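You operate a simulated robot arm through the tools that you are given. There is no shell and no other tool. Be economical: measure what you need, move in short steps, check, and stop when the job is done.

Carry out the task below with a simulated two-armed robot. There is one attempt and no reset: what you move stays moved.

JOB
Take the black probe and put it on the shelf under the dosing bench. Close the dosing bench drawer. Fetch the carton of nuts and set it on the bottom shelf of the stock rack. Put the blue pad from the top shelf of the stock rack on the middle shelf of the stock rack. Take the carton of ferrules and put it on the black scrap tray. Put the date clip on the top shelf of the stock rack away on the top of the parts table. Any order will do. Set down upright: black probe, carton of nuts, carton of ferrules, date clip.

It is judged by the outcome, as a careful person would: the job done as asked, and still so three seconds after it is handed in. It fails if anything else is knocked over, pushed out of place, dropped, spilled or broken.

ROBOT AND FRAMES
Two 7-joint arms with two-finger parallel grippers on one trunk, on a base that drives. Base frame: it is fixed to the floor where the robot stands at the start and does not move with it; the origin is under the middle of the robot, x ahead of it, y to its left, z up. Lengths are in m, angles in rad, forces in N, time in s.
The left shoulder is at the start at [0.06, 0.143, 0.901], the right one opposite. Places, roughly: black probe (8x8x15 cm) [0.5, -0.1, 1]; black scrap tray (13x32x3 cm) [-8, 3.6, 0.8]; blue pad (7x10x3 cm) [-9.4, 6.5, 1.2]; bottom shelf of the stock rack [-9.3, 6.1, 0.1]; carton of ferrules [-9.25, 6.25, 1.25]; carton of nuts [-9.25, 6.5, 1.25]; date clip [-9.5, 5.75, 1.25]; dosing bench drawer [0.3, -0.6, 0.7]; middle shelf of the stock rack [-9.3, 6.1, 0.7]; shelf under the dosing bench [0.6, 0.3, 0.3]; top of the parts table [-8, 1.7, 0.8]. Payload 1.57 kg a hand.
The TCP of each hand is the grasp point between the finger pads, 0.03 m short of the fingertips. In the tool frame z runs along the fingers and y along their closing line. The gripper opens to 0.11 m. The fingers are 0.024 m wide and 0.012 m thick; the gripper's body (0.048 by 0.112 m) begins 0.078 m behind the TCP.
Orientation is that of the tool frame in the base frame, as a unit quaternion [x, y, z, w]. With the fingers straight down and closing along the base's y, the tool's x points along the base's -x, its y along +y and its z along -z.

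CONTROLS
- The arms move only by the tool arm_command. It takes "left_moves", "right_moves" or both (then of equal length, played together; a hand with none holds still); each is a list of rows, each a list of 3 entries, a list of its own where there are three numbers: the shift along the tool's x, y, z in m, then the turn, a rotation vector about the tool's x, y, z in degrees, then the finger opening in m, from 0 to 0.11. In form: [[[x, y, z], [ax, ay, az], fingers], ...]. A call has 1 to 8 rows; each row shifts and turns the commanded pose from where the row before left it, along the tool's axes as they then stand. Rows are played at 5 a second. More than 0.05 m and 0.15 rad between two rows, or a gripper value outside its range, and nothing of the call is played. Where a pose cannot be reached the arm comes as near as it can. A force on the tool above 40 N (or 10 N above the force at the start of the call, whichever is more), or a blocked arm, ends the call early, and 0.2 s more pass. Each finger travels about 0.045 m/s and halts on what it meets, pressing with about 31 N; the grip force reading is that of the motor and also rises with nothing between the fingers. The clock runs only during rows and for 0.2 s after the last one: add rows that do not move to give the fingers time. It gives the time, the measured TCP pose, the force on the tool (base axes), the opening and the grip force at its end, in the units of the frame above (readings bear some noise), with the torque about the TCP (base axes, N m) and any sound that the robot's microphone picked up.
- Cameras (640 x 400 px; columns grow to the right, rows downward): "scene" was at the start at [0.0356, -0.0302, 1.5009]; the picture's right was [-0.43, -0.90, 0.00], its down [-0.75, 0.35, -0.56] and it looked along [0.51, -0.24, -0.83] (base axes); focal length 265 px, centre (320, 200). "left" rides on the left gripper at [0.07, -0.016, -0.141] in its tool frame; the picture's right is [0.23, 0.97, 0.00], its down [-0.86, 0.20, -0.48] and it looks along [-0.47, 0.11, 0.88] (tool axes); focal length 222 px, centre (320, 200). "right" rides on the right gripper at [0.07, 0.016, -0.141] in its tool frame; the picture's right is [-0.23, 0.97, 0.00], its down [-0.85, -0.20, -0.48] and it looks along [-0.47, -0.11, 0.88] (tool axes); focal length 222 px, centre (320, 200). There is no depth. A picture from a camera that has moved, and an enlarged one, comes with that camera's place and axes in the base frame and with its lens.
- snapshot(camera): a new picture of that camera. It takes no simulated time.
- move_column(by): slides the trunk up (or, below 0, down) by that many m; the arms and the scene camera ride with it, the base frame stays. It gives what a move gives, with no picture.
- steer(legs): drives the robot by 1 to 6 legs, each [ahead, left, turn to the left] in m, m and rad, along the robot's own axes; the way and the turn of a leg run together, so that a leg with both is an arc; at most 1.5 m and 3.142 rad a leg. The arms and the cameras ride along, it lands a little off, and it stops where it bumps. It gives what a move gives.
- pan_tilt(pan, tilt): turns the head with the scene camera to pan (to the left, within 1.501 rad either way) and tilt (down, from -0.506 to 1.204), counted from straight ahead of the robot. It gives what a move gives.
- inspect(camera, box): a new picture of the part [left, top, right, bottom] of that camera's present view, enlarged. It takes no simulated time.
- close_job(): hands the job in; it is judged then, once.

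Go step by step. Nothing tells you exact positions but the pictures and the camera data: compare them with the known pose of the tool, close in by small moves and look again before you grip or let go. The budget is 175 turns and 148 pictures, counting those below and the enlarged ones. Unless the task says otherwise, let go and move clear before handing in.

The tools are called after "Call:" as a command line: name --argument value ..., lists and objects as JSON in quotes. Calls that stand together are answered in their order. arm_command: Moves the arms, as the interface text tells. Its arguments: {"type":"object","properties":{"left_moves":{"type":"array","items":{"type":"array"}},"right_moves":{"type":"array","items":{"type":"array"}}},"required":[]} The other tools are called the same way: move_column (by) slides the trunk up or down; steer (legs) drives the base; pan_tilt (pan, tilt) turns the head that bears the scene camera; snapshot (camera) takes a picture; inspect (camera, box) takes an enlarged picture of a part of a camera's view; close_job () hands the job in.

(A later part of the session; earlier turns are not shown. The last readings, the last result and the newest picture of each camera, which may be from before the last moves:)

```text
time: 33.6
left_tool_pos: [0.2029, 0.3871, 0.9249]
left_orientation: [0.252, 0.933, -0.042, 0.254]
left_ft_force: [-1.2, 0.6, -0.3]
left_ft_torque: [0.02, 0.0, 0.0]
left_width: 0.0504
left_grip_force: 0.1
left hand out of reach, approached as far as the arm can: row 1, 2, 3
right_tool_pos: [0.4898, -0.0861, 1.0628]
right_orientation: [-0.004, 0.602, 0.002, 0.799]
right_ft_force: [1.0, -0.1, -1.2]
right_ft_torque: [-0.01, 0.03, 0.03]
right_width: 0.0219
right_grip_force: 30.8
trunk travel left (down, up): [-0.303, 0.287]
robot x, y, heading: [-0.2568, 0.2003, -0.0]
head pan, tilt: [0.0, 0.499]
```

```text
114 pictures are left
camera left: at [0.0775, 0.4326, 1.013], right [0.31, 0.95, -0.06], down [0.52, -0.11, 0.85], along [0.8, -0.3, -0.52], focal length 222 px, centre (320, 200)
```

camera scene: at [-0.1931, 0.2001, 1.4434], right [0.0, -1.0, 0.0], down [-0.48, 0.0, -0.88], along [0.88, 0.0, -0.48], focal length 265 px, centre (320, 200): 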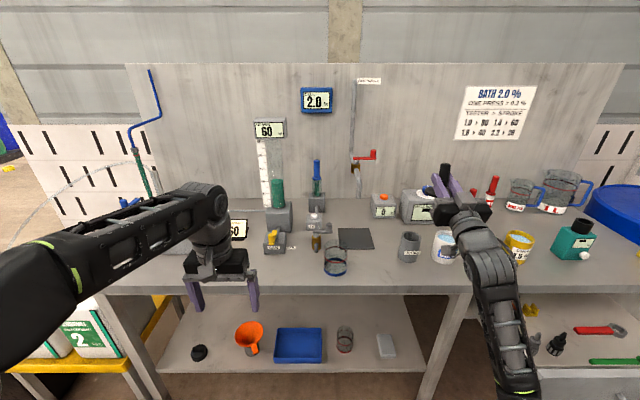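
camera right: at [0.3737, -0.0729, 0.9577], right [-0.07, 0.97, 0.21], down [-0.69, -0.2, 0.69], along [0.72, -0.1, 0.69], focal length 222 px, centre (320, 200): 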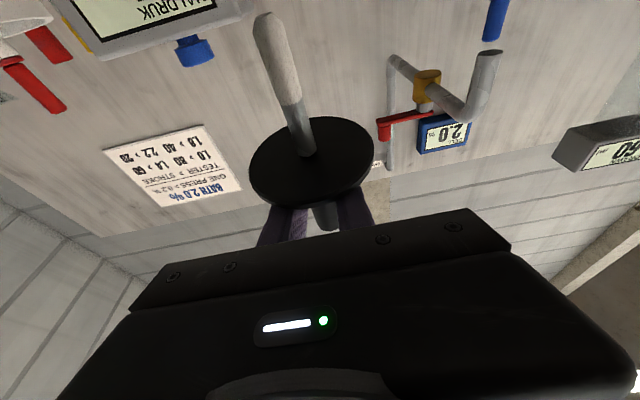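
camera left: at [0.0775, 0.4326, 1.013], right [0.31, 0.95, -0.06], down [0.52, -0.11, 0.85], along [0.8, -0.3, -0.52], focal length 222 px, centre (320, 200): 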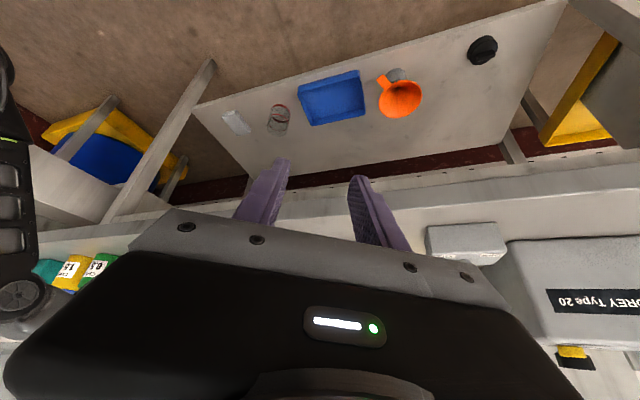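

Call:
arm_command --left_moves '[[[0, 0, 0], [0, -8.5, 0], 0.05], [[0, 0, 0], [0, -8.5, 0], 0.05], [[0, 0, 0], [0, -8.5, 0], 0.05], [[0, 0, 0], [0, -8.5, 0], 0.05], [[0, 0, 0], [0, -8.5, 0], 0.05], [[0, 0, 0], [8, 0, 0], 0.05], [[0, 0, 0], [8, 0, 0], 0.05]]'

Call:
snapshot --camera "left"

```text
time: 35.2
left_tool_pos: [0.2041, 0.3854, 0.9251]
left_orientation: [0.299, 0.751, -0.238, 0.538]
left_ft_force: [-0.3, 0.1, -0.5]
left_ft_torque: [-0.01, 0.0, 0.02]
left_width: 0.0501
left_grip_force: 0.1
right_tool_pos: [0.4907, -0.0878, 1.0629]
right_orientation: [-0.005, 0.602, 0.002, 0.798]
right_ft_force: [0.9, -0.5, -0.9]
right_ft_torque: [0.02, 0.0, 0.01]
right_width: 0.0217
right_grip_force: 30.7
trunk travel left (down, up): [-0.303, 0.287]
robot x, y, heading: [-0.2558, 0.2017, 0.0]
head pan, tilt: [0.0, 0.499]
```

```text
113 pictures are left
camera left: at [0.0792, 0.4835, 0.9033], right [0.63, 0.73, -0.25], down [0.03, 0.3, 0.95], along [0.78, -0.61, 0.17], focal length 222 px, centre (320, 200)
```

left: 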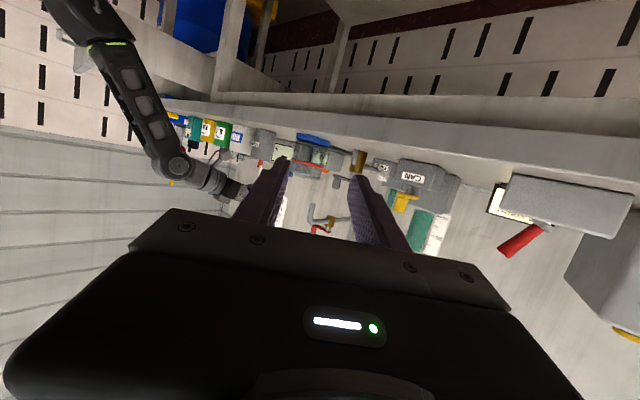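

Just what I need: zoom in around the holder and the probe.

Call:
inspect --camera "left" --box '[200, 100, 320, 220]'

```text
3.33 times, centred on (260, 160) of left
camera zoom: at [0.0792, 0.4835, 0.9033], right [0.63, 0.73, -0.25], down [0.03, 0.3, 0.95], along [0.78, -0.61, 0.17], focal length 740 px, centre (520, 333)
```

zoom: 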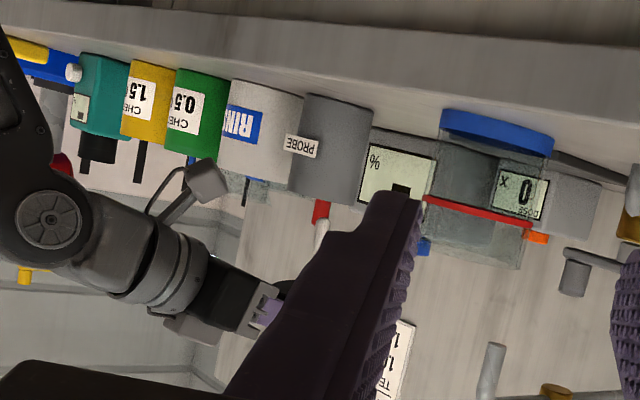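

Call:
arm_command --left_moves '[[[0, 0, 0], [8, 0, 0], 0.0], [[0, 0, 0], [8, 0, 0], 0.0], [[0, 0, 0], [0, 0, 0], 0.0], [[0, 0, 0], [0, 0, 0], 0.0]]'

Call:
inspect --camera "left" --box '[220, 80, 340, 220]'

```text
time: 36.2
left_tool_pos: [0.2044, 0.3863, 0.9246]
left_orientation: [0.369, 0.711, -0.34, 0.492]
left_ft_force: [-0.2, 0.3, 0.5]
left_ft_torque: [0.03, -0.03, 0.01]
left_width: 0.0
left_grip_force: 21.5
right_tool_pos: [0.4913, -0.0868, 1.0637]
right_orientation: [-0.004, 0.603, 0.002, 0.798]
right_ft_force: [-1.5, 0.3, -0.9]
right_ft_torque: [-0.03, 0.0, 0.0]
right_width: 0.0219
right_grip_force: 31.0
trunk travel left (down, up): [-0.303, 0.287]
robot x, y, heading: [-0.2552, 0.1992, 0.001]
head pan, tilt: [0.0, 0.499]
```

```text
2.86 times, centred on (280, 150) of left
camera zoom: at [0.1081, 0.5112, 0.9014], right [0.78, 0.53, -0.33], down [0.16, 0.34, 0.93], along [0.6, -0.78, 0.18], focal length 635 px, centre (434, 343)
```

zoom: 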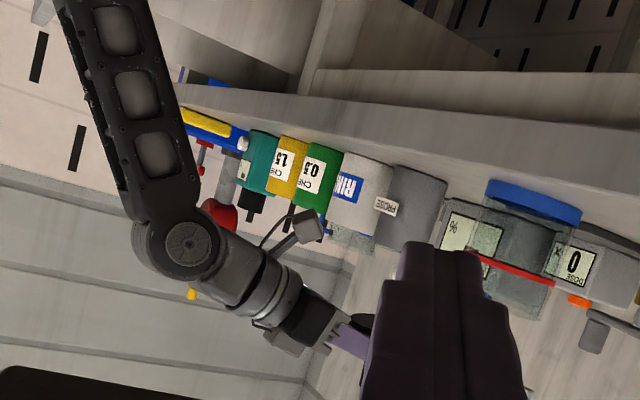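

Call:
arm_command --left_moves '[[[0, 0, 0], [-7, 0, 0], 0.0], [[0, 0, 0], [-7, 0, 0], 0.0], [[0, 0, 0], [0, 0, 0], 0.0]]'

Call:
inspect --camera "left" --box '[190, 100, 310, 220]'

```text
time: 37.0
left_tool_pos: [0.2035, 0.3861, 0.9248]
left_orientation: [0.306, 0.748, -0.25, 0.534]
left_ft_force: [-0.6, 0.3, 0.5]
left_ft_torque: [-0.02, -0.01, 0.06]
left_width: 0.0001
left_grip_force: 21.3
right_tool_pos: [0.4914, -0.0876, 1.0625]
right_orientation: [-0.004, 0.602, 0.002, 0.798]
right_ft_force: [-0.9, 0.1, -1.4]
right_ft_torque: [0.01, -0.02, 0.0]
right_width: 0.0219
right_grip_force: 30.7
trunk travel left (down, up): [-0.303, 0.287]
robot x, y, heading: [-0.2566, 0.2013, -0.006]
head pan, tilt: [0.0, 0.499]
```

```text
3.33 times, centred on (250, 160) of left
camera zoom: at [0.0823, 0.4872, 0.9033], right [0.65, 0.71, -0.26], down [0.04, 0.31, 0.95], along [0.76, -0.63, 0.17], focal length 740 px, centre (553, 333)
```

zoom: 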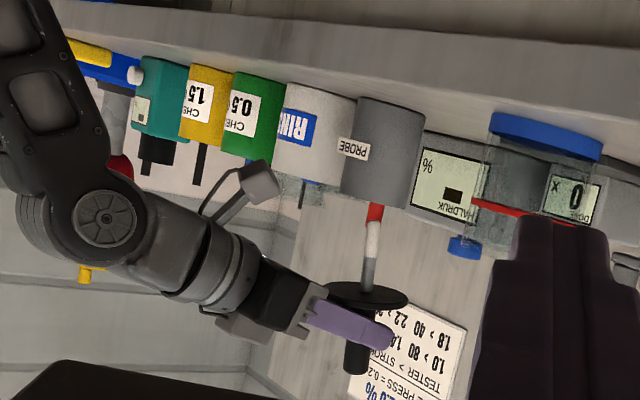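

Clear view: the probe is nearly vertical and lined up with the holder. I'll lower it in.

Call:
move_column --by -0.055

Call:
inspect --camera "left" --box '[190, 90, 310, 210]'

```text
time: 38.0
left_tool_pos: [0.2036, 0.3868, 0.8698]
left_orientation: [0.307, 0.748, -0.25, 0.533]
left_ft_force: [0.8, -0.2, 1.0]
left_ft_torque: [-0.01, -0.01, -0.01]
left_width: 0.0
left_grip_force: 21.5
right_tool_pos: [0.4915, -0.0866, 1.0086]
right_orientation: [-0.004, 0.602, 0.002, 0.799]
right_ft_force: [0.2, 0.3, -0.4]
right_ft_torque: [0.03, 0.03, -0.02]
right_width: 0.0222
right_grip_force: 31.2
trunk travel left (down, up): [-0.248, 0.342]
robot x, y, heading: [-0.2529, 0.1977, -0.004]
head pan, tilt: [0.0, 0.499]
```

```text
3.33 times, centred on (250, 150) of left
camera zoom: at [0.0824, 0.4874, 0.8484], right [0.65, 0.71, -0.26], down [0.04, 0.31, 0.95], along [0.76, -0.63, 0.17], focal length 740 px, centre (553, 367)
```

zoom: 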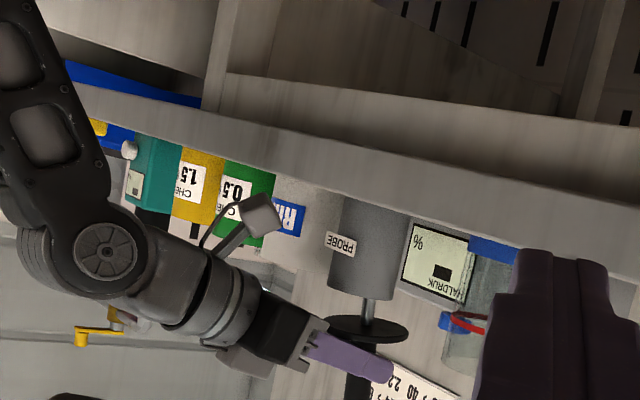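

Call:
move_column --by -0.022

Call:
move_column --by -0.005

Call:
inspect --camera "left" --box '[190, 90, 310, 210]'

```text
time: 38.5
left_tool_pos: [0.2043, 0.3856, 0.8498]
left_orientation: [0.307, 0.747, -0.251, 0.534]
left_ft_force: [0.1, 0.2, 0.2]
left_ft_torque: [0.02, 0.01, 0.03]
left_width: 0.0001
left_grip_force: 20.8
right_tool_pos: [0.4872, -0.087, 0.9973]
right_orientation: [-0.007, 0.593, 0.001, 0.805]
right_ft_force: [-2.1, 2.0, 3.6]
right_ft_torque: [0.24, 0.84, -0.16]
right_width: 0.022
right_grip_force: 30.8
trunk travel left (down, up): [-0.228, 0.362]
robot x, y, heading: [-0.2545, 0.199, -0.002]
head pan, tilt: [0.0, 0.499]
stopped: the force on the tool passed its limit (the readings are from after the stop); the commanded pose is now the measured one
```

```text
time: 39.0
left_tool_pos: [0.2036, 0.3865, 0.8462]
left_orientation: [0.306, 0.748, -0.25, 0.533]
left_ft_force: [-0.1, -0.7, 0.5]
left_ft_torque: [0.0, -0.04, 0.0]
left_width: 0.0
left_grip_force: 21.2
right_tool_pos: [0.4845, -0.0865, 0.9991]
right_orientation: [-0.007, 0.587, 0.0, 0.809]
right_ft_force: [-2.1, 1.5, 4.1]
right_ft_torque: [0.26, 0.8, -0.16]
right_width: 0.0222
right_grip_force: 30.7
trunk travel left (down, up): [-0.224, 0.366]
robot x, y, heading: [-0.2581, 0.1997, -0.005]
head pan, tilt: [0.0, 0.499]
stopped: the force on the tool passed its limit (the readings are from after the stop); the commanded pose is now the measured one
```

```text
3.33 times, centred on (250, 150) of left
camera zoom: at [0.0824, 0.4879, 0.8234], right [0.65, 0.71, -0.26], down [0.04, 0.31, 0.95], along [0.76, -0.63, 0.17], focal length 740 px, centre (553, 367)
```

zoom: 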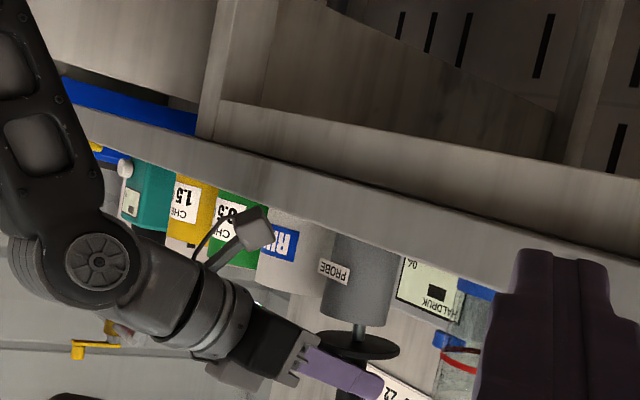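

The camera bracket is touching the bench edge, not the probe. I'll lift slightly, flatten the hand's pitch, and go down the last 2 cm.

Call:
arm_command --right_moves '[[[-0.012, 0, 0.004], [0, 0, 0], 0.0], [[0, 0, 0.005], [0, 6, 0], 0.0], [[0, 0, 0.005], [0, 6, 0], 0.0], [[0, 0, 0], [0, 0, 0], 0.0]]'

Call:
inspect --camera "left" --box '[190, 90, 310, 210]'

```text
time: 40.0
left_tool_pos: [0.2033, 0.3866, 0.8461]
left_orientation: [0.307, 0.747, -0.251, 0.533]
left_ft_force: [0.0, 0.8, 0.1]
left_ft_torque: [-0.01, 0.01, 0.01]
left_width: 0.0003
left_grip_force: 21.7
right_tool_pos: [0.4968, -0.0875, 1.0133]
right_orientation: [-0.006, 0.671, -0.001, 0.742]
right_ft_force: [0.1, -0.8, -1.2]
right_ft_torque: [0.0, 0.0, 0.0]
right_width: 0.022
right_grip_force: 31.4
trunk travel left (down, up): [-0.224, 0.366]
robot x, y, heading: [-0.2567, 0.2002, 0.006]
head pan, tilt: [0.0, 0.499]
```

```text
3.33 times, centred on (250, 150) of left
camera zoom: at [0.0827, 0.4876, 0.8237], right [0.65, 0.71, -0.26], down [0.04, 0.31, 0.95], along [0.76, -0.63, 0.17], focal length 740 px, centre (553, 367)
```

zoom: 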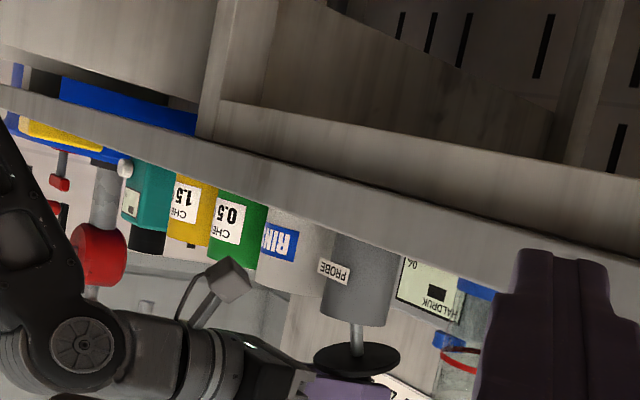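

Call:
move_column --by -0.02

Call:
inspect --camera "left" --box '[190, 90, 310, 210]'

```text
time: 40.7
left_tool_pos: [0.2047, 0.387, 0.8251]
left_orientation: [0.306, 0.748, -0.25, 0.534]
left_ft_force: [1.3, 0.8, -0.5]
left_ft_torque: [-0.03, 0.0, -0.02]
left_width: 0.0
left_grip_force: 21.3
right_tool_pos: [0.4943, -0.0862, 0.9939]
right_orientation: [-0.007, 0.67, 0.0, 0.742]
right_ft_force: [0.1, 0.2, -0.9]
right_ft_torque: [-0.03, 0.05, 0.01]
right_width: 0.0219
right_grip_force: 30.9
trunk travel left (down, up): [-0.204, 0.386]
robot x, y, heading: [-0.2554, 0.2005, -0.005]
head pan, tilt: [0.0, 0.499]
```

```text
3.33 times, centred on (250, 150) of left
camera zoom: at [0.0827, 0.4876, 0.8037], right [0.65, 0.71, -0.26], down [0.04, 0.31, 0.95], along [0.76, -0.63, 0.17], focal length 740 px, centre (553, 367)
```

zoom: 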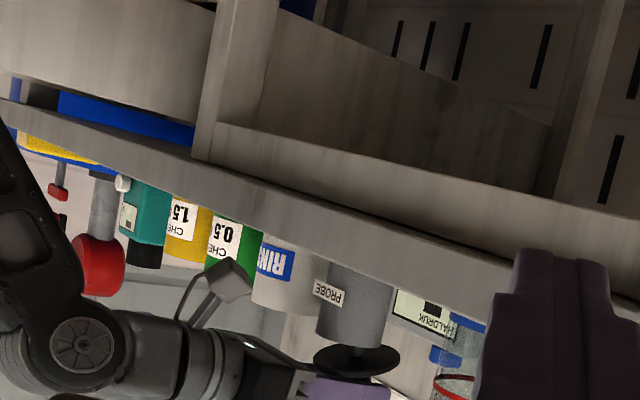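

Call:
move_column --by -0.006

Call:
move_column --by -0.004

Call:
snapshot --camera "right"

Call:
inspect --camera "left" --box '[190, 100, 310, 220]'

```text
time: 41.2
left_tool_pos: [0.2033, 0.3874, 0.8195]
left_orientation: [0.306, 0.748, -0.25, 0.533]
left_ft_force: [0.0, 0.4, 0.4]
left_ft_torque: [-0.01, 0.02, 0.01]
left_width: 0.0003
left_grip_force: 20.8
right_tool_pos: [0.4953, -0.0867, 0.9873]
right_orientation: [-0.006, 0.669, -0.002, 0.743]
right_ft_force: [-0.1, 0.8, -1.1]
right_ft_torque: [-0.06, -0.01, -0.01]
right_width: 0.022
right_grip_force: 31.0
trunk travel left (down, up): [-0.198, 0.392]
robot x, y, heading: [-0.2535, 0.1953, -0.004]
head pan, tilt: [0.0, 0.499]
```

```text
time: 41.8
left_tool_pos: [0.2031, 0.3864, 0.8156]
left_orientation: [0.306, 0.747, -0.25, 0.535]
left_ft_force: [0.2, -0.7, 0.4]
left_ft_torque: [-0.01, -0.03, -0.02]
left_width: 0.0001
left_grip_force: 21.1
right_tool_pos: [0.4957, -0.0864, 0.9841]
right_orientation: [-0.006, 0.669, -0.001, 0.743]
right_ft_force: [-0.1, -0.6, -0.9]
right_ft_torque: [-0.01, 0.04, -0.02]
right_width: 0.0218
right_grip_force: 31.3
trunk travel left (down, up): [-0.194, 0.396]
robot x, y, heading: [-0.254, 0.1987, -0.002]
head pan, tilt: [0.0, 0.499]
```

```text
105 pictures are left
camera right: at [0.3618, -0.073, 0.9], right [-0.03, 0.98, 0.22], down [-0.56, -0.19, 0.8], along [0.83, -0.1, 0.55], focal length 222 px, centre (320, 200)
```

right: 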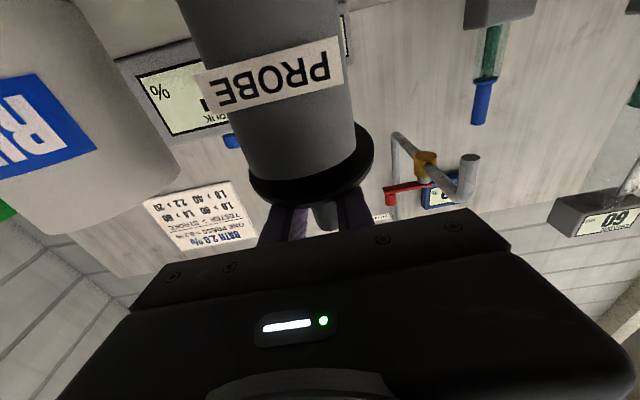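

```text
3.33 times, centred on (250, 160) of left
camera zoom: at [0.0827, 0.4876, 0.7937], right [0.65, 0.71, -0.26], down [0.04, 0.31, 0.95], along [0.76, -0.63, 0.17], focal length 740 px, centre (553, 333)
```

zoom: 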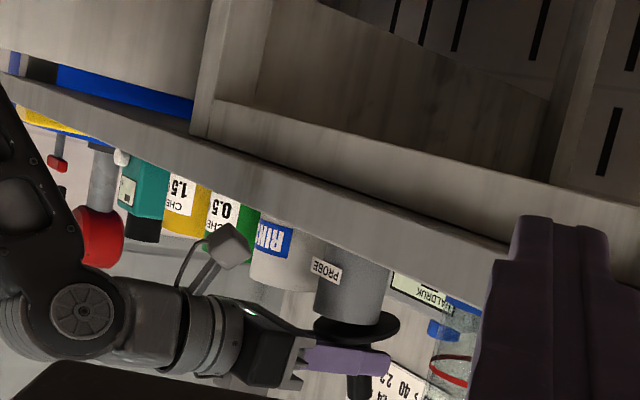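

The stem is in and the disk hovers just over the rim, so I'll open the fingers and let it settle.

Call:
arm_command --right_moves '[[[0, 0, 0], [0, 0, 0], 0.03], [[0, 0, 0], [0, 0, 0], 0.04], [[0, 0, 0], [0, 0, 0], 0.06], [[0, 0, 0], [0, 0, 0], 0.07], [[0, 0, 0], [0, 0, 0], 0.07], [[0, 0, 0], [0, 0, 0], 0.07]]'

Call:
snapshot --camera "right"

Call:
inspect --camera "left" --box '[190, 100, 310, 220]'

```text
time: 43.2
left_tool_pos: [0.2052, 0.3876, 0.8142]
left_orientation: [0.307, 0.748, -0.25, 0.532]
left_ft_force: [-0.5, 0.5, -0.1]
left_ft_torque: [-0.06, -0.01, 0.0]
left_width: 0.0002
left_grip_force: 21.4
right_tool_pos: [0.4956, -0.0877, 0.9845]
right_orientation: [-0.007, 0.67, -0.001, 0.742]
right_ft_force: [0.7, -0.4, 0.2]
right_ft_torque: [-0.01, -0.01, -0.02]
right_width: 0.0699
right_grip_force: 0.2
trunk travel left (down, up): [-0.194, 0.396]
robot x, y, heading: [-0.2544, 0.201, -0.003]
head pan, tilt: [0.0, 0.499]
```

```text
103 pictures are left
camera right: at [0.3618, -0.073, 0.9001], right [-0.03, 0.98, 0.22], down [-0.56, -0.19, 0.8], along [0.83, -0.1, 0.55], focal length 222 px, centre (320, 200)
```

right: 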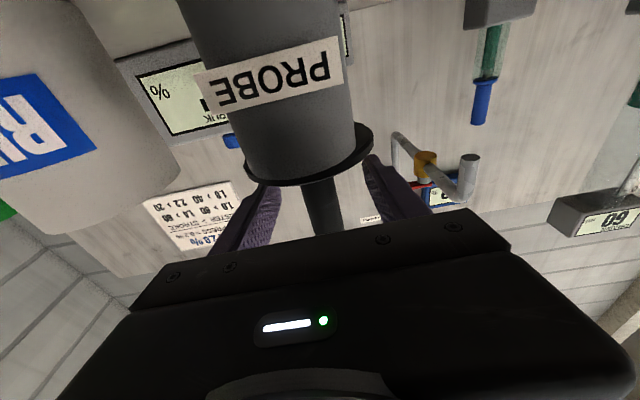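

```text
3.33 times, centred on (250, 160) of left
camera zoom: at [0.0827, 0.4876, 0.7937], right [0.65, 0.71, -0.26], down [0.04, 0.31, 0.95], along [0.76, -0.63, 0.17], focal length 740 px, centre (553, 333)
```

zoom: 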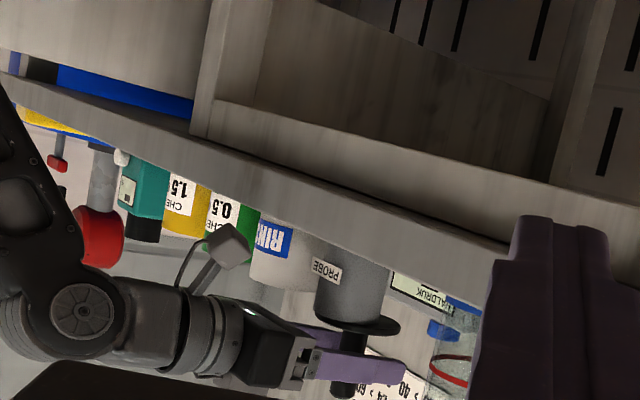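

Seated upright again. I'll level the hand, centre it and regrip, then lift out.

Call:
arm_command --right_moves '[[[0, 0, -0.013], [0, 5.8, 0], 0.07], [[-0.004, 0, 0], [0, 0, 0], 0.07], [[0, 0, 0], [0, 0, 0], 0.0], [[0, 0, 0], [0, 0, 0], 0.0], [[0, 0, 0], [0, 0, 0], 0.0], [[0, 0, 0], [0, 0, 0], 0.0], [[0, 0, 0], [0, 0, 0], 0.0]]'

Call:
snapshot --camera "right"

Call:
inspect --camera "left" --box '[190, 100, 310, 220]'

```text
time: 44.8
left_tool_pos: [0.2051, 0.3868, 0.8149]
left_orientation: [0.307, 0.747, -0.251, 0.534]
left_ft_force: [-0.9, -0.5, -0.2]
left_ft_torque: [-0.01, -0.04, -0.02]
left_width: 0.0
left_grip_force: 20.8
right_tool_pos: [0.4826, -0.0876, 0.9878]
right_orientation: [-0.007, 0.707, 0.0, 0.707]
right_ft_force: [-0.4, 0.5, 1.2]
right_ft_torque: [0.07, 0.0, 0.0]
right_width: 0.0219
right_grip_force: 31.1
trunk travel left (down, up): [-0.194, 0.396]
robot x, y, heading: [-0.2541, 0.2003, 0.0]
head pan, tilt: [0.0, 0.499]
```

```text
101 pictures are left
camera right: at [0.3412, -0.0733, 0.9174], right [-0.01, 0.98, 0.22], down [-0.48, -0.19, 0.86], along [0.88, -0.1, 0.47], focal length 222 px, centre (320, 200)
```

right: 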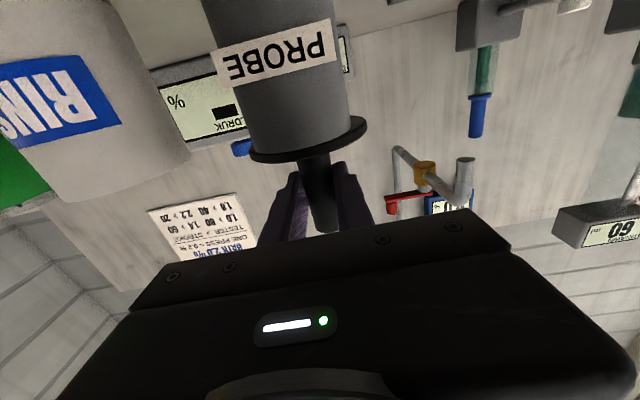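

```text
3.33 times, centred on (250, 160) of left
camera zoom: at [0.0827, 0.4877, 0.7937], right [0.65, 0.71, -0.26], down [0.04, 0.31, 0.95], along [0.76, -0.63, 0.17], focal length 740 px, centre (553, 333)
```

zoom: 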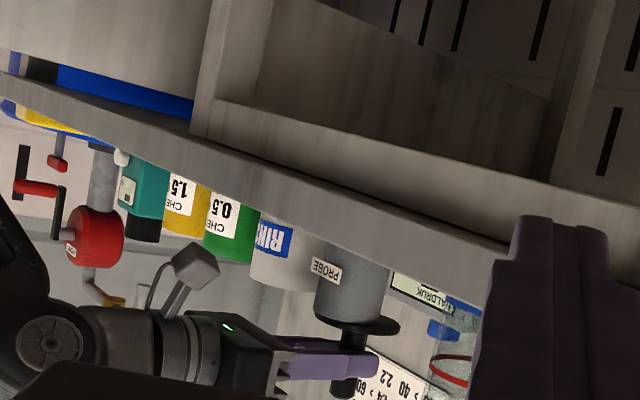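

Call:
move_column --by 0.1

Call:
steer --legs '[[-0.33, 0, 0]]'

Call:
snapshot --camera "scene"

Call:
inspect --camera "left" --box '[190, 100, 310, 220]'

```text
time: 46.1
left_tool_pos: [0.2044, 0.3858, 0.9143]
left_orientation: [0.307, 0.747, -0.251, 0.533]
left_ft_force: [-0.5, 1.3, 0.5]
left_ft_torque: [0.0, 0.0, 0.0]
left_width: 0.0
left_grip_force: 21.5
right_tool_pos: [0.4831, -0.0881, 1.0874]
right_orientation: [-0.006, 0.707, -0.002, 0.707]
right_ft_force: [-0.6, 0.4, -0.3]
right_ft_torque: [-0.01, 0.01, 0.02]
right_width: 0.022
right_grip_force: 31.1
trunk travel left (down, up): [-0.294, 0.296]
robot x, y, heading: [-0.2542, 0.2013, -0.006]
head pan, tilt: [0.0, 0.499]
```

```text
time: 48.3
left_tool_pos: [-0.1225, 0.3872, 0.9173]
left_orientation: [0.308, 0.747, -0.251, 0.533]
left_ft_force: [0.0, 0.7, -0.1]
left_ft_torque: [0.01, -0.01, 0.0]
left_width: 0.0
left_grip_force: 21.5
right_tool_pos: [0.1538, -0.0892, 1.0873]
right_orientation: [-0.006, 0.707, -0.002, 0.707]
right_ft_force: [-0.6, -0.4, -0.9]
right_ft_torque: [-0.01, 0.04, 0.0]
right_width: 0.0218
right_grip_force: 30.8
trunk travel left (down, up): [-0.294, 0.296]
robot x, y, heading: [-0.5821, 0.2034, -0.001]
head pan, tilt: [0.0, 0.499]
```

```text
99 pictures are left
camera scene: at [-0.521, 0.2008, 1.3339], right [0.0, -1.0, 0.0], down [-0.48, 0.0, -0.88], along [0.88, 0.0, -0.48], focal length 265 px, centre (320, 200)
```

scene: 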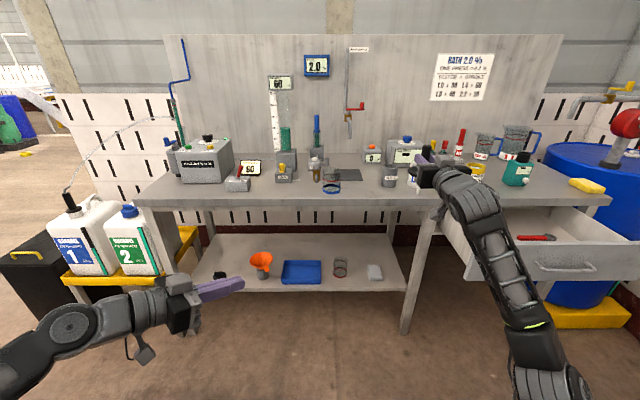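

```text
3.33 times, centred on (250, 160) of left
camera zoom: at [-0.244, 0.4875, 0.8938], right [0.65, 0.71, -0.26], down [0.04, 0.31, 0.95], along [0.76, -0.63, 0.17], focal length 740 px, centre (553, 333)
```

zoom: 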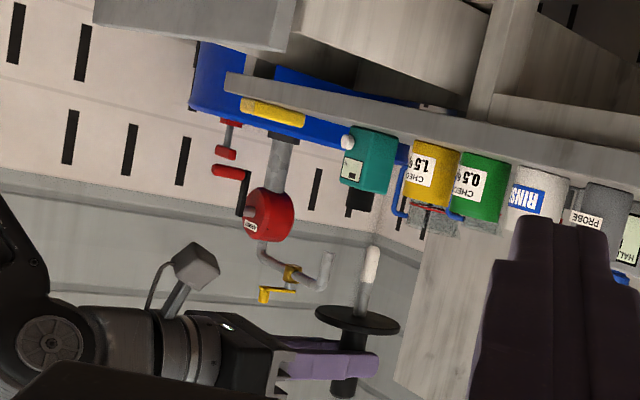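

Call:
inspect --camera "left" --box '[250, 125, 275, 150]'

Call:
inspect --camera "scene" --box '[310, 235, 430, 310]'

```text
16.00 times, centred on (262, 138) of left
camera zoom: at [-0.244, 0.4875, 0.8938], right [0.65, 0.71, -0.26], down [0.04, 0.31, 0.95], along [0.76, -0.63, 0.17], focal length 3554 px, centre (1240, 1200)
```

zoom: 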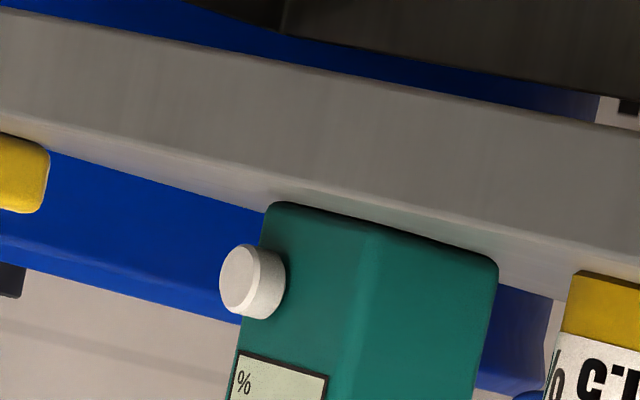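

```text
5.33 times, centred on (370, 272) of scene
camera zoom: at [-0.521, 0.2008, 1.3339], right [0.0, -1.0, 0.0], down [-0.48, 0.0, -0.88], along [0.88, 0.0, -0.48], focal length 1411 px, centre (53, -187)
```

zoom: 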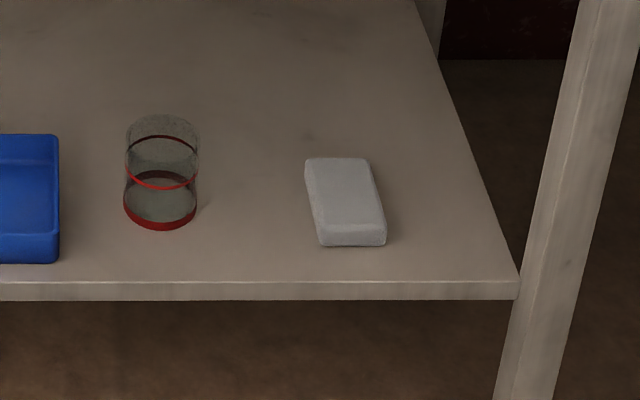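

Two views put the shelf at z≈0.30 with its front edge at x≈0.418, and (0.475, 0.0) is clear. I'll check the tip's shape while lowering outside the bench.

Call:
inspect --camera "left" --box '[245, 168, 285, 220]'

Call:
move_column --by -0.285

Call:
arm_command --right_moves '[[[0.045, 0, 0], [0, 0, 0], 0.0], [[0.045, 0, 0], [0, 0, 0], 0.0], [[0.045, 0, 0], [0, 0, 0], 0.0], [[0.045, 0, 0], [0, 0, 0], 0.0], [[0.045, 0, 0], [0, 0, 0], 0.0], [[0.045, 0, 0], [0, 0, 0], 0.0], [[0.045, 0, 0], [0, 0, 0], 0.0], [[0.0, 0, 0], [0, 0, 0], 0.0]]'

Call:
snapshot --camera "right"

Call:
snapshot --camera "scene"

```text
7.69 times, centred on (265, 194) of left
camera zoom: at [-0.244, 0.4875, 0.8938], right [0.65, 0.71, -0.26], down [0.04, 0.31, 0.95], along [0.76, -0.63, 0.17], focal length 1709 px, centre (743, 246)
```

zoom: 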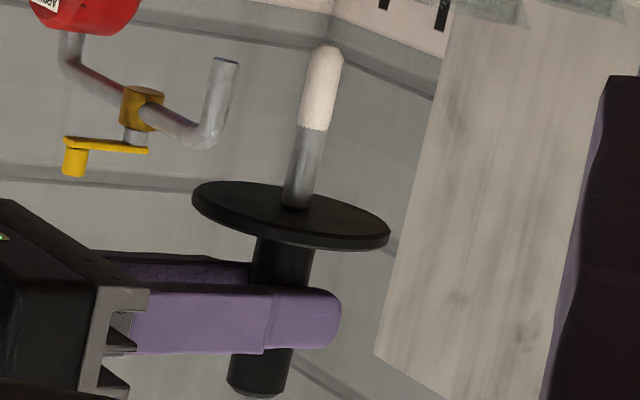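

```text
time: 51.1
left_tool_pos: [-0.1225, 0.3858, 0.6304]
left_orientation: [0.307, 0.747, -0.25, 0.534]
left_ft_force: [-0.3, -0.2, -0.2]
left_ft_torque: [-0.01, 0.04, 0.02]
left_width: 0.0
left_grip_force: 21.5
right_tool_pos: [0.1542, -0.0884, 0.8006]
right_orientation: [-0.007, 0.707, -0.002, 0.707]
right_ft_force: [-0.1, 0.1, -0.8]
right_ft_torque: [0.0, 0.04, -0.01]
right_width: 0.0223
right_grip_force: 31.0
trunk travel left (down, up): [-0.009, 0.581]
robot x, y, heading: [-0.585, 0.2004, 0.002]
head pan, tilt: [0.0, 0.499]
```

```text
time: 53.0
left_tool_pos: [-0.1231, 0.3857, 0.6293]
left_orientation: [0.308, 0.747, -0.251, 0.533]
left_ft_force: [0.6, -0.4, 0.8]
left_ft_torque: [0.02, 0.0, 0.03]
left_width: 0.0001
left_grip_force: 20.9
right_tool_pos: [0.1551, -0.1158, 0.4988]
right_orientation: [-0.01, 0.709, 0.002, 0.705]
right_ft_force: [0.6, -0.4, -0.9]
right_ft_torque: [-0.03, -0.01, 0.01]
right_width: 0.022
right_grip_force: 30.9
right hand out of reach, approached as far as the arm can: row 6, 7
trunk travel left (down, up): [-0.009, 0.581]
robot x, y, heading: [-0.5813, 0.1999, -0.002]
head pan, tilt: [0.0, 0.499]
```

```text
94 pictures are left
camera right: at [0.0137, -0.1031, 0.4307], right [-0.02, 0.98, 0.22], down [-0.47, -0.2, 0.86], along [0.88, -0.09, 0.46], focal length 222 px, centre (320, 200)
```

right: 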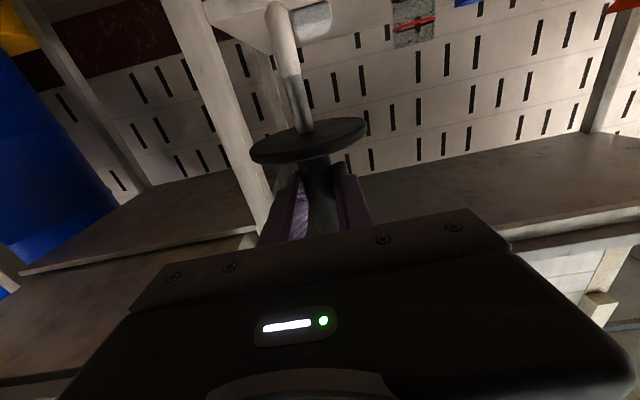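

```text
93 pictures are left
camera scene: at [-0.521, 0.2008, 1.0489], right [0.0, -1.0, 0.0], down [-0.48, 0.0, -0.88], along [0.88, 0.0, -0.48], focal length 265 px, centre (320, 200)
```

scene: 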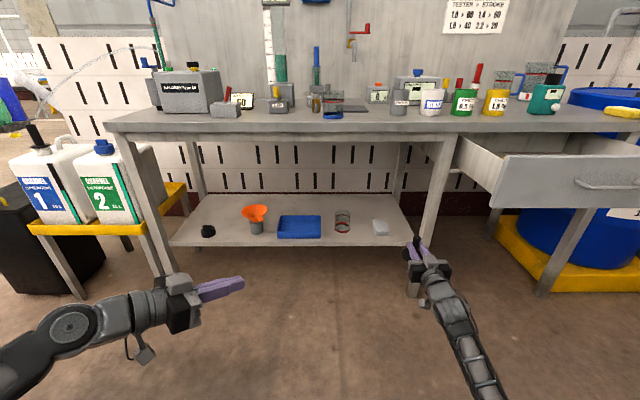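

The arm runs out of reach this low, so I'll pull the hand closer to the robot and try lowering further there.

Call:
arm_command --right_moves '[[[0, 0, -0.04], [0, 0, 0], 0.0], [[0, 0, -0.04], [0, 0, 0], 0.0], [[0, 0, -0.04], [0, 0, 0], 0.0], [[0.02, 0, 0], [0, 0, 0], 0.0], [[0.02, 0, 0], [0, 0, 0], 0.0], [[0.02, 0, 0], [0, 0, 0], 0.0], [[0.02, 0, 0], [0, 0, 0], 0.0], [[0, 0, 0], [0, 0, 0], 0.0]]'

```text
time: 54.8
left_tool_pos: [-0.1228, 0.3861, 0.6308]
left_orientation: [0.308, 0.747, -0.251, 0.533]
left_ft_force: [0.1, 0.3, -0.6]
left_ft_torque: [0.01, -0.02, 0.03]
left_width: 0.0
left_grip_force: 21.4
right_tool_pos: [0.0366, -0.1529, 0.4392]
right_orientation: [-0.009, 0.709, 0.0, 0.706]
right_ft_force: [0.9, 0.0, -1.3]
right_ft_torque: [0.05, 0.0, -0.01]
right_width: 0.0217
right_grip_force: 30.6
right hand out of reach, approached as far as the arm can: row 1, 4, 5, 6, 7
trunk travel left (down, up): [-0.009, 0.581]
robot x, y, heading: [-0.5812, 0.198, -0.0]
head pan, tilt: [0.0, 0.499]
```

Call:
arm_command --right_moves '[[[0, -0.04, 0], [0, 0, 0], 0.0], [[0.02, -0.02, 0], [0, 0, 0], 0.0], [[0.02, 0, -0.02], [0, 0, 0], 0.0], [[0, 0, 0], [0, 0, 0], 0.0]]'

Call:
snapshot --camera "scene"

```text
time: 55.8
left_tool_pos: [-0.1232, 0.3866, 0.6307]
left_orientation: [0.307, 0.747, -0.25, 0.533]
left_ft_force: [-0.2, -0.2, -0.2]
left_ft_torque: [0.0, -0.01, 0.0]
left_width: 0.0002
left_grip_force: 21.1
right_tool_pos: [0.0162, -0.215, 0.3989]
right_orientation: [-0.006, 0.707, -0.003, 0.707]
right_ft_force: [-0.5, -0.7, -0.8]
right_ft_torque: [0.04, 0.04, -0.04]
right_width: 0.022
right_grip_force: 30.6
trunk travel left (down, up): [-0.009, 0.581]
robot x, y, heading: [-0.5835, 0.1992, -0.014]
head pan, tilt: [0.0, 0.499]
```

```text
92 pictures are left
camera scene: at [-0.521, 0.2007, 1.0489], right [0.0, -1.0, 0.0], down [-0.48, 0.0, -0.88], along [0.88, 0.0, -0.48], focal length 265 px, centre (320, 200)
```

scene: 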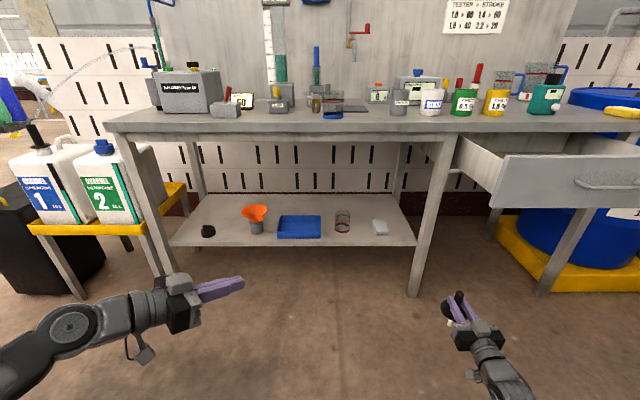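

The pose is reachable at y≈-0.41 relative to the robot. I'll raise 5 cm, tuck the left hand back, and drive so the probe comes over the shelf spot.

Call:
arm_command --left_moves '[[[0.008, -0.024, -0.021], [0, 0, 0], 0.0], [[0.008, -0.024, -0.021], [0, 0, 0], 0.0], [[0.008, -0.024, -0.021], [0, 0, 0], 0.0], [[0, 0, 0], [0, 0, 0], 0.0]]' --right_moves '[[[-0.025, 0, 0], [0, 0, 0], 0.0], [[-0.025, 0, 0], [0, 0, 0], 0.0], [[0, 0, 0], [0, 0, 0], 0.0], [[0, 0, 0], [0, 0, 0], 0.0]]'

Call:
steer --legs '[[0, 0.215, 0], [0.3, 0, 0]]'

Call:
pan_tilt --pan -0.5 --tilt 0.75

Call:
snapshot --camera "scene"

```text
time: 56.8
left_tool_pos: [-0.2231, 0.3847, 0.6307]
left_orientation: [0.307, 0.747, -0.25, 0.533]
left_ft_force: [0.7, -0.1, 0.4]
left_ft_torque: [0.04, 0.03, -0.01]
left_width: 0.0
left_grip_force: 21.0
right_tool_pos: [0.0167, -0.2141, 0.4506]
right_orientation: [-0.005, 0.707, -0.002, 0.707]
right_ft_force: [0.5, -0.2, 0.2]
right_ft_torque: [0.01, 0.0, 0.02]
right_width: 0.022
right_grip_force: 30.6
trunk travel left (down, up): [-0.009, 0.581]
robot x, y, heading: [-0.5849, 0.1999, -0.003]
head pan, tilt: [0.0, 0.499]
```

```text
time: 60.1
left_tool_pos: [0.0715, 0.6087, 0.6308]
left_orientation: [0.304, 0.749, -0.248, 0.534]
left_ft_force: [-1.0, -0.5, 0.0]
left_ft_torque: [0.01, 0.01, 0.0]
left_width: 0.0
left_grip_force: 21.7
right_tool_pos: [0.3182, 0.0132, 0.4497]
right_orientation: [-0.009, 0.707, 0.002, 0.707]
right_ft_force: [-1.1, -0.6, -0.9]
right_ft_torque: [-0.02, -0.01, 0.0]
right_width: 0.022
right_grip_force: 30.8
trunk travel left (down, up): [-0.009, 0.581]
robot x, y, heading: [-0.2881, 0.4195, 0.006]
head pan, tilt: [0.0, 0.499]
```

```text
time: 61.0
left_tool_pos: [0.0718, 0.6074, 0.6306]
left_orientation: [0.302, 0.749, -0.247, 0.535]
left_ft_force: [-0.9, -0.9, -1.1]
left_ft_torque: [-0.04, 0.02, 0.02]
left_width: 0.0001
left_grip_force: 21.5
right_tool_pos: [0.3168, 0.0126, 0.4496]
right_orientation: [-0.01, 0.707, 0.002, 0.707]
right_ft_force: [0.0, -0.1, -0.7]
right_ft_torque: [0.03, 0.05, 0.01]
right_width: 0.022
right_grip_force: 31.1
trunk travel left (down, up): [-0.009, 0.581]
robot x, y, heading: [-0.2859, 0.421, 0.002]
head pan, tilt: [-0.499, 0.75]
```

```text
91 pictures are left
camera scene: at [-0.2426, 0.3811, 1.027], right [-0.47, -0.88, 0.0], down [-0.6, 0.32, -0.73], along [0.65, -0.34, -0.68], focal length 265 px, centre (320, 200)
```

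scene: 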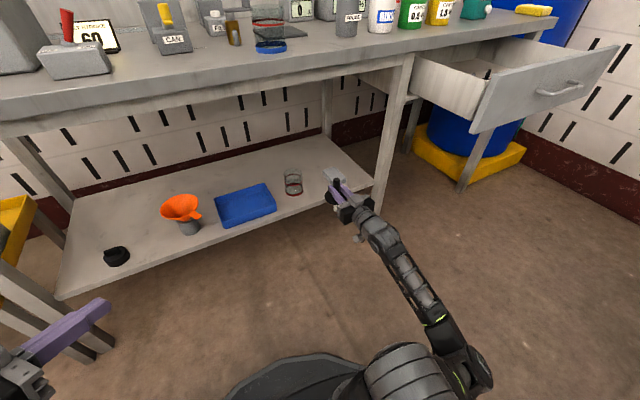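

Call:
inspect --camera "scene" --box '[260, 140, 400, 230]'

```text
4.44 times, centred on (330, 185) of scene
camera zoom: at [-0.2426, 0.3811, 1.027], right [-0.47, -0.88, 0.0], down [-0.6, 0.32, -0.73], along [0.65, -0.34, -0.68], focal length 1176 px, centre (276, 267)
```

zoom: 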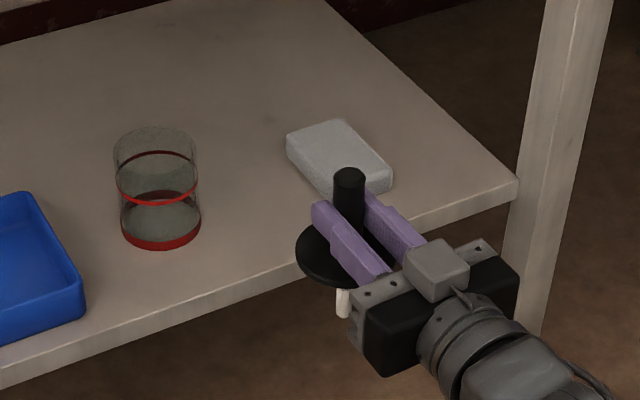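

Call:
steer --legs '[[0.165, -0.015, 0]]'

Call:
arm_command --right_moves '[[[0.015, 0, 0], [0, 0, 0], 0.0], [[0.01, 0, 0], [0, 0, 0], 0.0], [[0, 0, 0], [0, 0, 0], 0.0], [[0, 0, 0], [0, 0, 0], 0.0]]'

Call:
inspect --camera "scene" --box '[290, 120, 410, 220]'

Call:
snapshot --camera "right"

```text
time: 62.4
left_tool_pos: [0.2337, 0.5952, 0.6309]
left_orientation: [0.302, 0.749, -0.247, 0.535]
left_ft_force: [-0.8, -0.2, -0.6]
left_ft_torque: [0.06, 0.02, 0.0]
left_width: 0.0002
left_grip_force: 21.5
right_tool_pos: [0.4806, 0.0009, 0.4503]
right_orientation: [-0.01, 0.707, 0.003, 0.707]
right_ft_force: [0.0, 0.1, -0.6]
right_ft_torque: [-0.02, 0.0, 0.02]
right_width: 0.022
right_grip_force: 31.4
trunk travel left (down, up): [-0.009, 0.581]
robot x, y, heading: [-0.1231, 0.4037, 0.011]
head pan, tilt: [-0.499, 0.75]
```

```text
time: 63.4
left_tool_pos: [0.2331, 0.5946, 0.6329]
left_orientation: [0.303, 0.748, -0.248, 0.536]
left_ft_force: [0.8, 0.2, 0.2]
left_ft_torque: [0.0, -0.03, -0.01]
left_width: 0.0
left_grip_force: 21.3
right_tool_pos: [0.4779, 0.0008, 0.4287]
right_orientation: [-0.012, 0.703, 0.001, 0.711]
right_ft_force: [-0.4, -1.9, 29.0]
right_ft_torque: [-0.13, -0.31, -0.01]
right_width: 0.022
right_grip_force: 31.5
trunk travel left (down, up): [-0.009, 0.581]
robot x, y, heading: [-0.1238, 0.4057, 0.01]
head pan, tilt: [-0.499, 0.75]
```

```text
4.00 times, centred on (350, 170) of scene
camera zoom: at [-0.0824, 0.3687, 1.0272], right [-0.47, -0.88, 0.0], down [-0.6, 0.32, -0.73], along [0.65, -0.34, -0.68], focal length 1058 px, centre (200, 320)
```

zoom: 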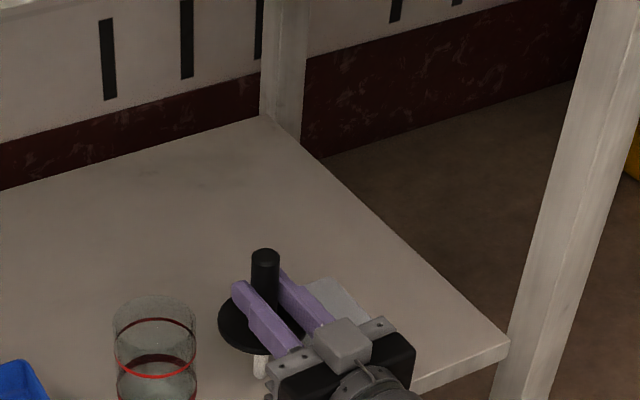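

```text
88 pictures are left
camera right: at [0.3373, 0.0128, 0.3588], right [-0.02, 0.98, 0.21], down [-0.48, -0.2, 0.85], along [0.87, -0.09, 0.48], focal length 222 px, centre (320, 200)
```

right: 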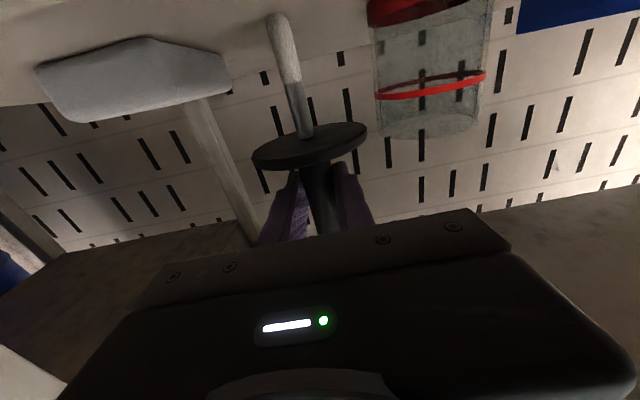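

The tip is on the shelf (29 N straight up through it). I'll ease off the pressing force before letting go.

Call:
arm_command --right_moves '[[[-0.003, 0, 0], [0, 0, 0], 0.0], [[0, 0, 0], [0, 0, 0], 0.0], [[0, 0, 0], [0, 0, 0], 0.0]]'

Call:
inspect --camera "right" --box '[220, 0, 400, 200]'

```text
time: 64.2
left_tool_pos: [0.2325, 0.595, 0.6319]
left_orientation: [0.303, 0.749, -0.248, 0.535]
left_ft_force: [-0.1, 0.6, 0.2]
left_ft_torque: [0.02, -0.04, -0.04]
left_width: 0.0
left_grip_force: 21.5
right_tool_pos: [0.4789, -0.0007, 0.4305]
right_orientation: [-0.01, 0.706, 0.001, 0.709]
right_ft_force: [-2.4, -0.2, 19.4]
right_ft_torque: [0.02, 0.0, 0.0]
right_width: 0.0219
right_grip_force: 31.1
trunk travel left (down, up): [-0.009, 0.581]
robot x, y, heading: [-0.1251, 0.406, 0.011]
head pan, tilt: [-0.499, 0.75]
```

```text
2.00 times, centred on (310, 100) of right
camera zoom: at [0.3377, 0.0123, 0.3597], right [-0.02, 0.98, 0.22], down [-0.48, -0.2, 0.86], along [0.88, -0.09, 0.47], focal length 444 px, centre (340, 400)
```

zoom: 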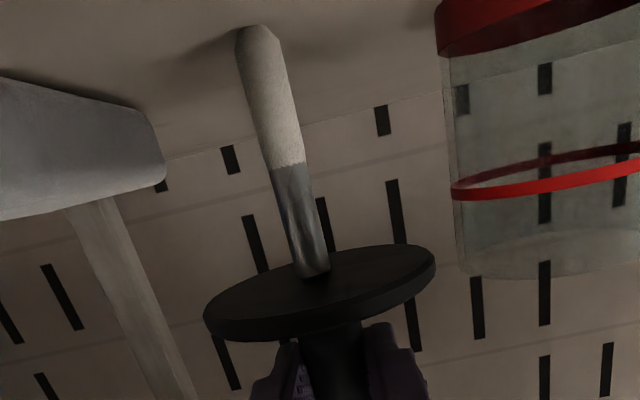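

Call:
arm_command --right_moves '[[[-0.003, 0, 0], [0, 0, 0], 0.0], [[0, 0, 0], [0, 0, 0], 0.0], [[0, 0, 0], [0, 0, 0], 0.0]]'

```text
time: 65.0
left_tool_pos: [0.2325, 0.5958, 0.6302]
left_orientation: [0.302, 0.749, -0.247, 0.536]
left_ft_force: [-0.3, 0.5, -0.1]
left_ft_torque: [0.01, 0.0, 0.0]
left_width: 0.0
left_grip_force: 21.2
right_tool_pos: [0.4784, 0.0006, 0.4303]
right_orientation: [-0.01, 0.708, 0.002, 0.706]
right_ft_force: [1.4, 2.0, 3.3]
right_ft_torque: [0.13, -0.11, 0.04]
right_width: 0.0221
right_grip_force: 31.1
trunk travel left (down, up): [-0.009, 0.581]
robot x, y, heading: [-0.1231, 0.4079, 0.006]
head pan, tilt: [-0.499, 0.75]
```

Call:
arm_command --right_moves '[[[0, 0, 0], [0, 0, 0], 0.03], [[0, 0, 0], [0, 0, 0], 0.03]]'

Call:
inspect --camera "right" --box '[220, 0, 400, 200]'

Call:
inspect --camera "scene" --box '[290, 150, 410, 230]'

```text
time: 65.6
left_tool_pos: [0.2329, 0.5946, 0.631]
left_orientation: [0.302, 0.749, -0.247, 0.535]
left_ft_force: [-0.3, -0.7, 0.2]
left_ft_torque: [-0.02, 0.02, 0.02]
left_width: 0.0
left_grip_force: 21.6
right_tool_pos: [0.4783, -0.0013, 0.4316]
right_orientation: [-0.01, 0.707, 0.003, 0.707]
right_ft_force: [0.4, -0.3, -0.8]
right_ft_torque: [0.0, 0.02, -0.02]
right_width: 0.0299
right_grip_force: 0.1
trunk travel left (down, up): [-0.009, 0.581]
robot x, y, heading: [-0.1264, 0.4095, 0.007]
head pan, tilt: [-0.499, 0.75]
```

```text
2.00 times, centred on (310, 100) of right
camera zoom: at [0.3378, 0.0116, 0.3613], right [-0.02, 0.98, 0.22], down [-0.48, -0.2, 0.86], along [0.88, -0.09, 0.47], focal length 444 px, centre (340, 400)
```

zoom: 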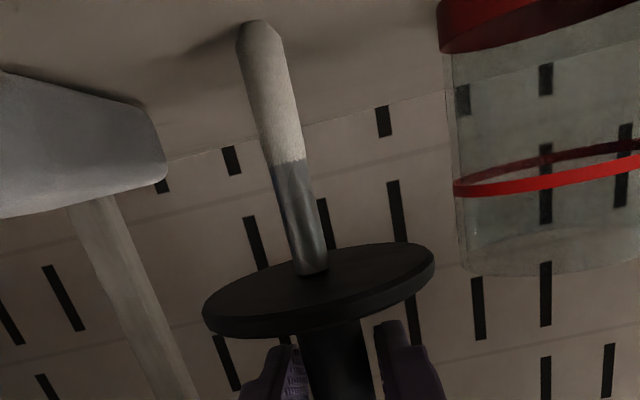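

```text
5.00 times, centred on (350, 190) of scene
camera zoom: at [-0.0806, 0.3675, 1.0269], right [-0.47, -0.88, 0.0], down [-0.6, 0.32, -0.73], along [0.65, -0.34, -0.68], focal length 1323 px, centre (170, 250)
```

zoom: 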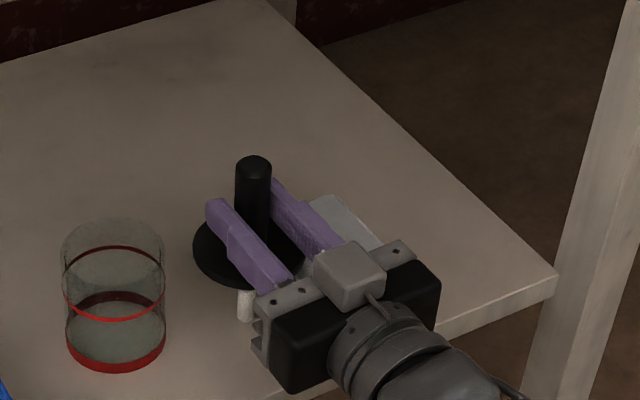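

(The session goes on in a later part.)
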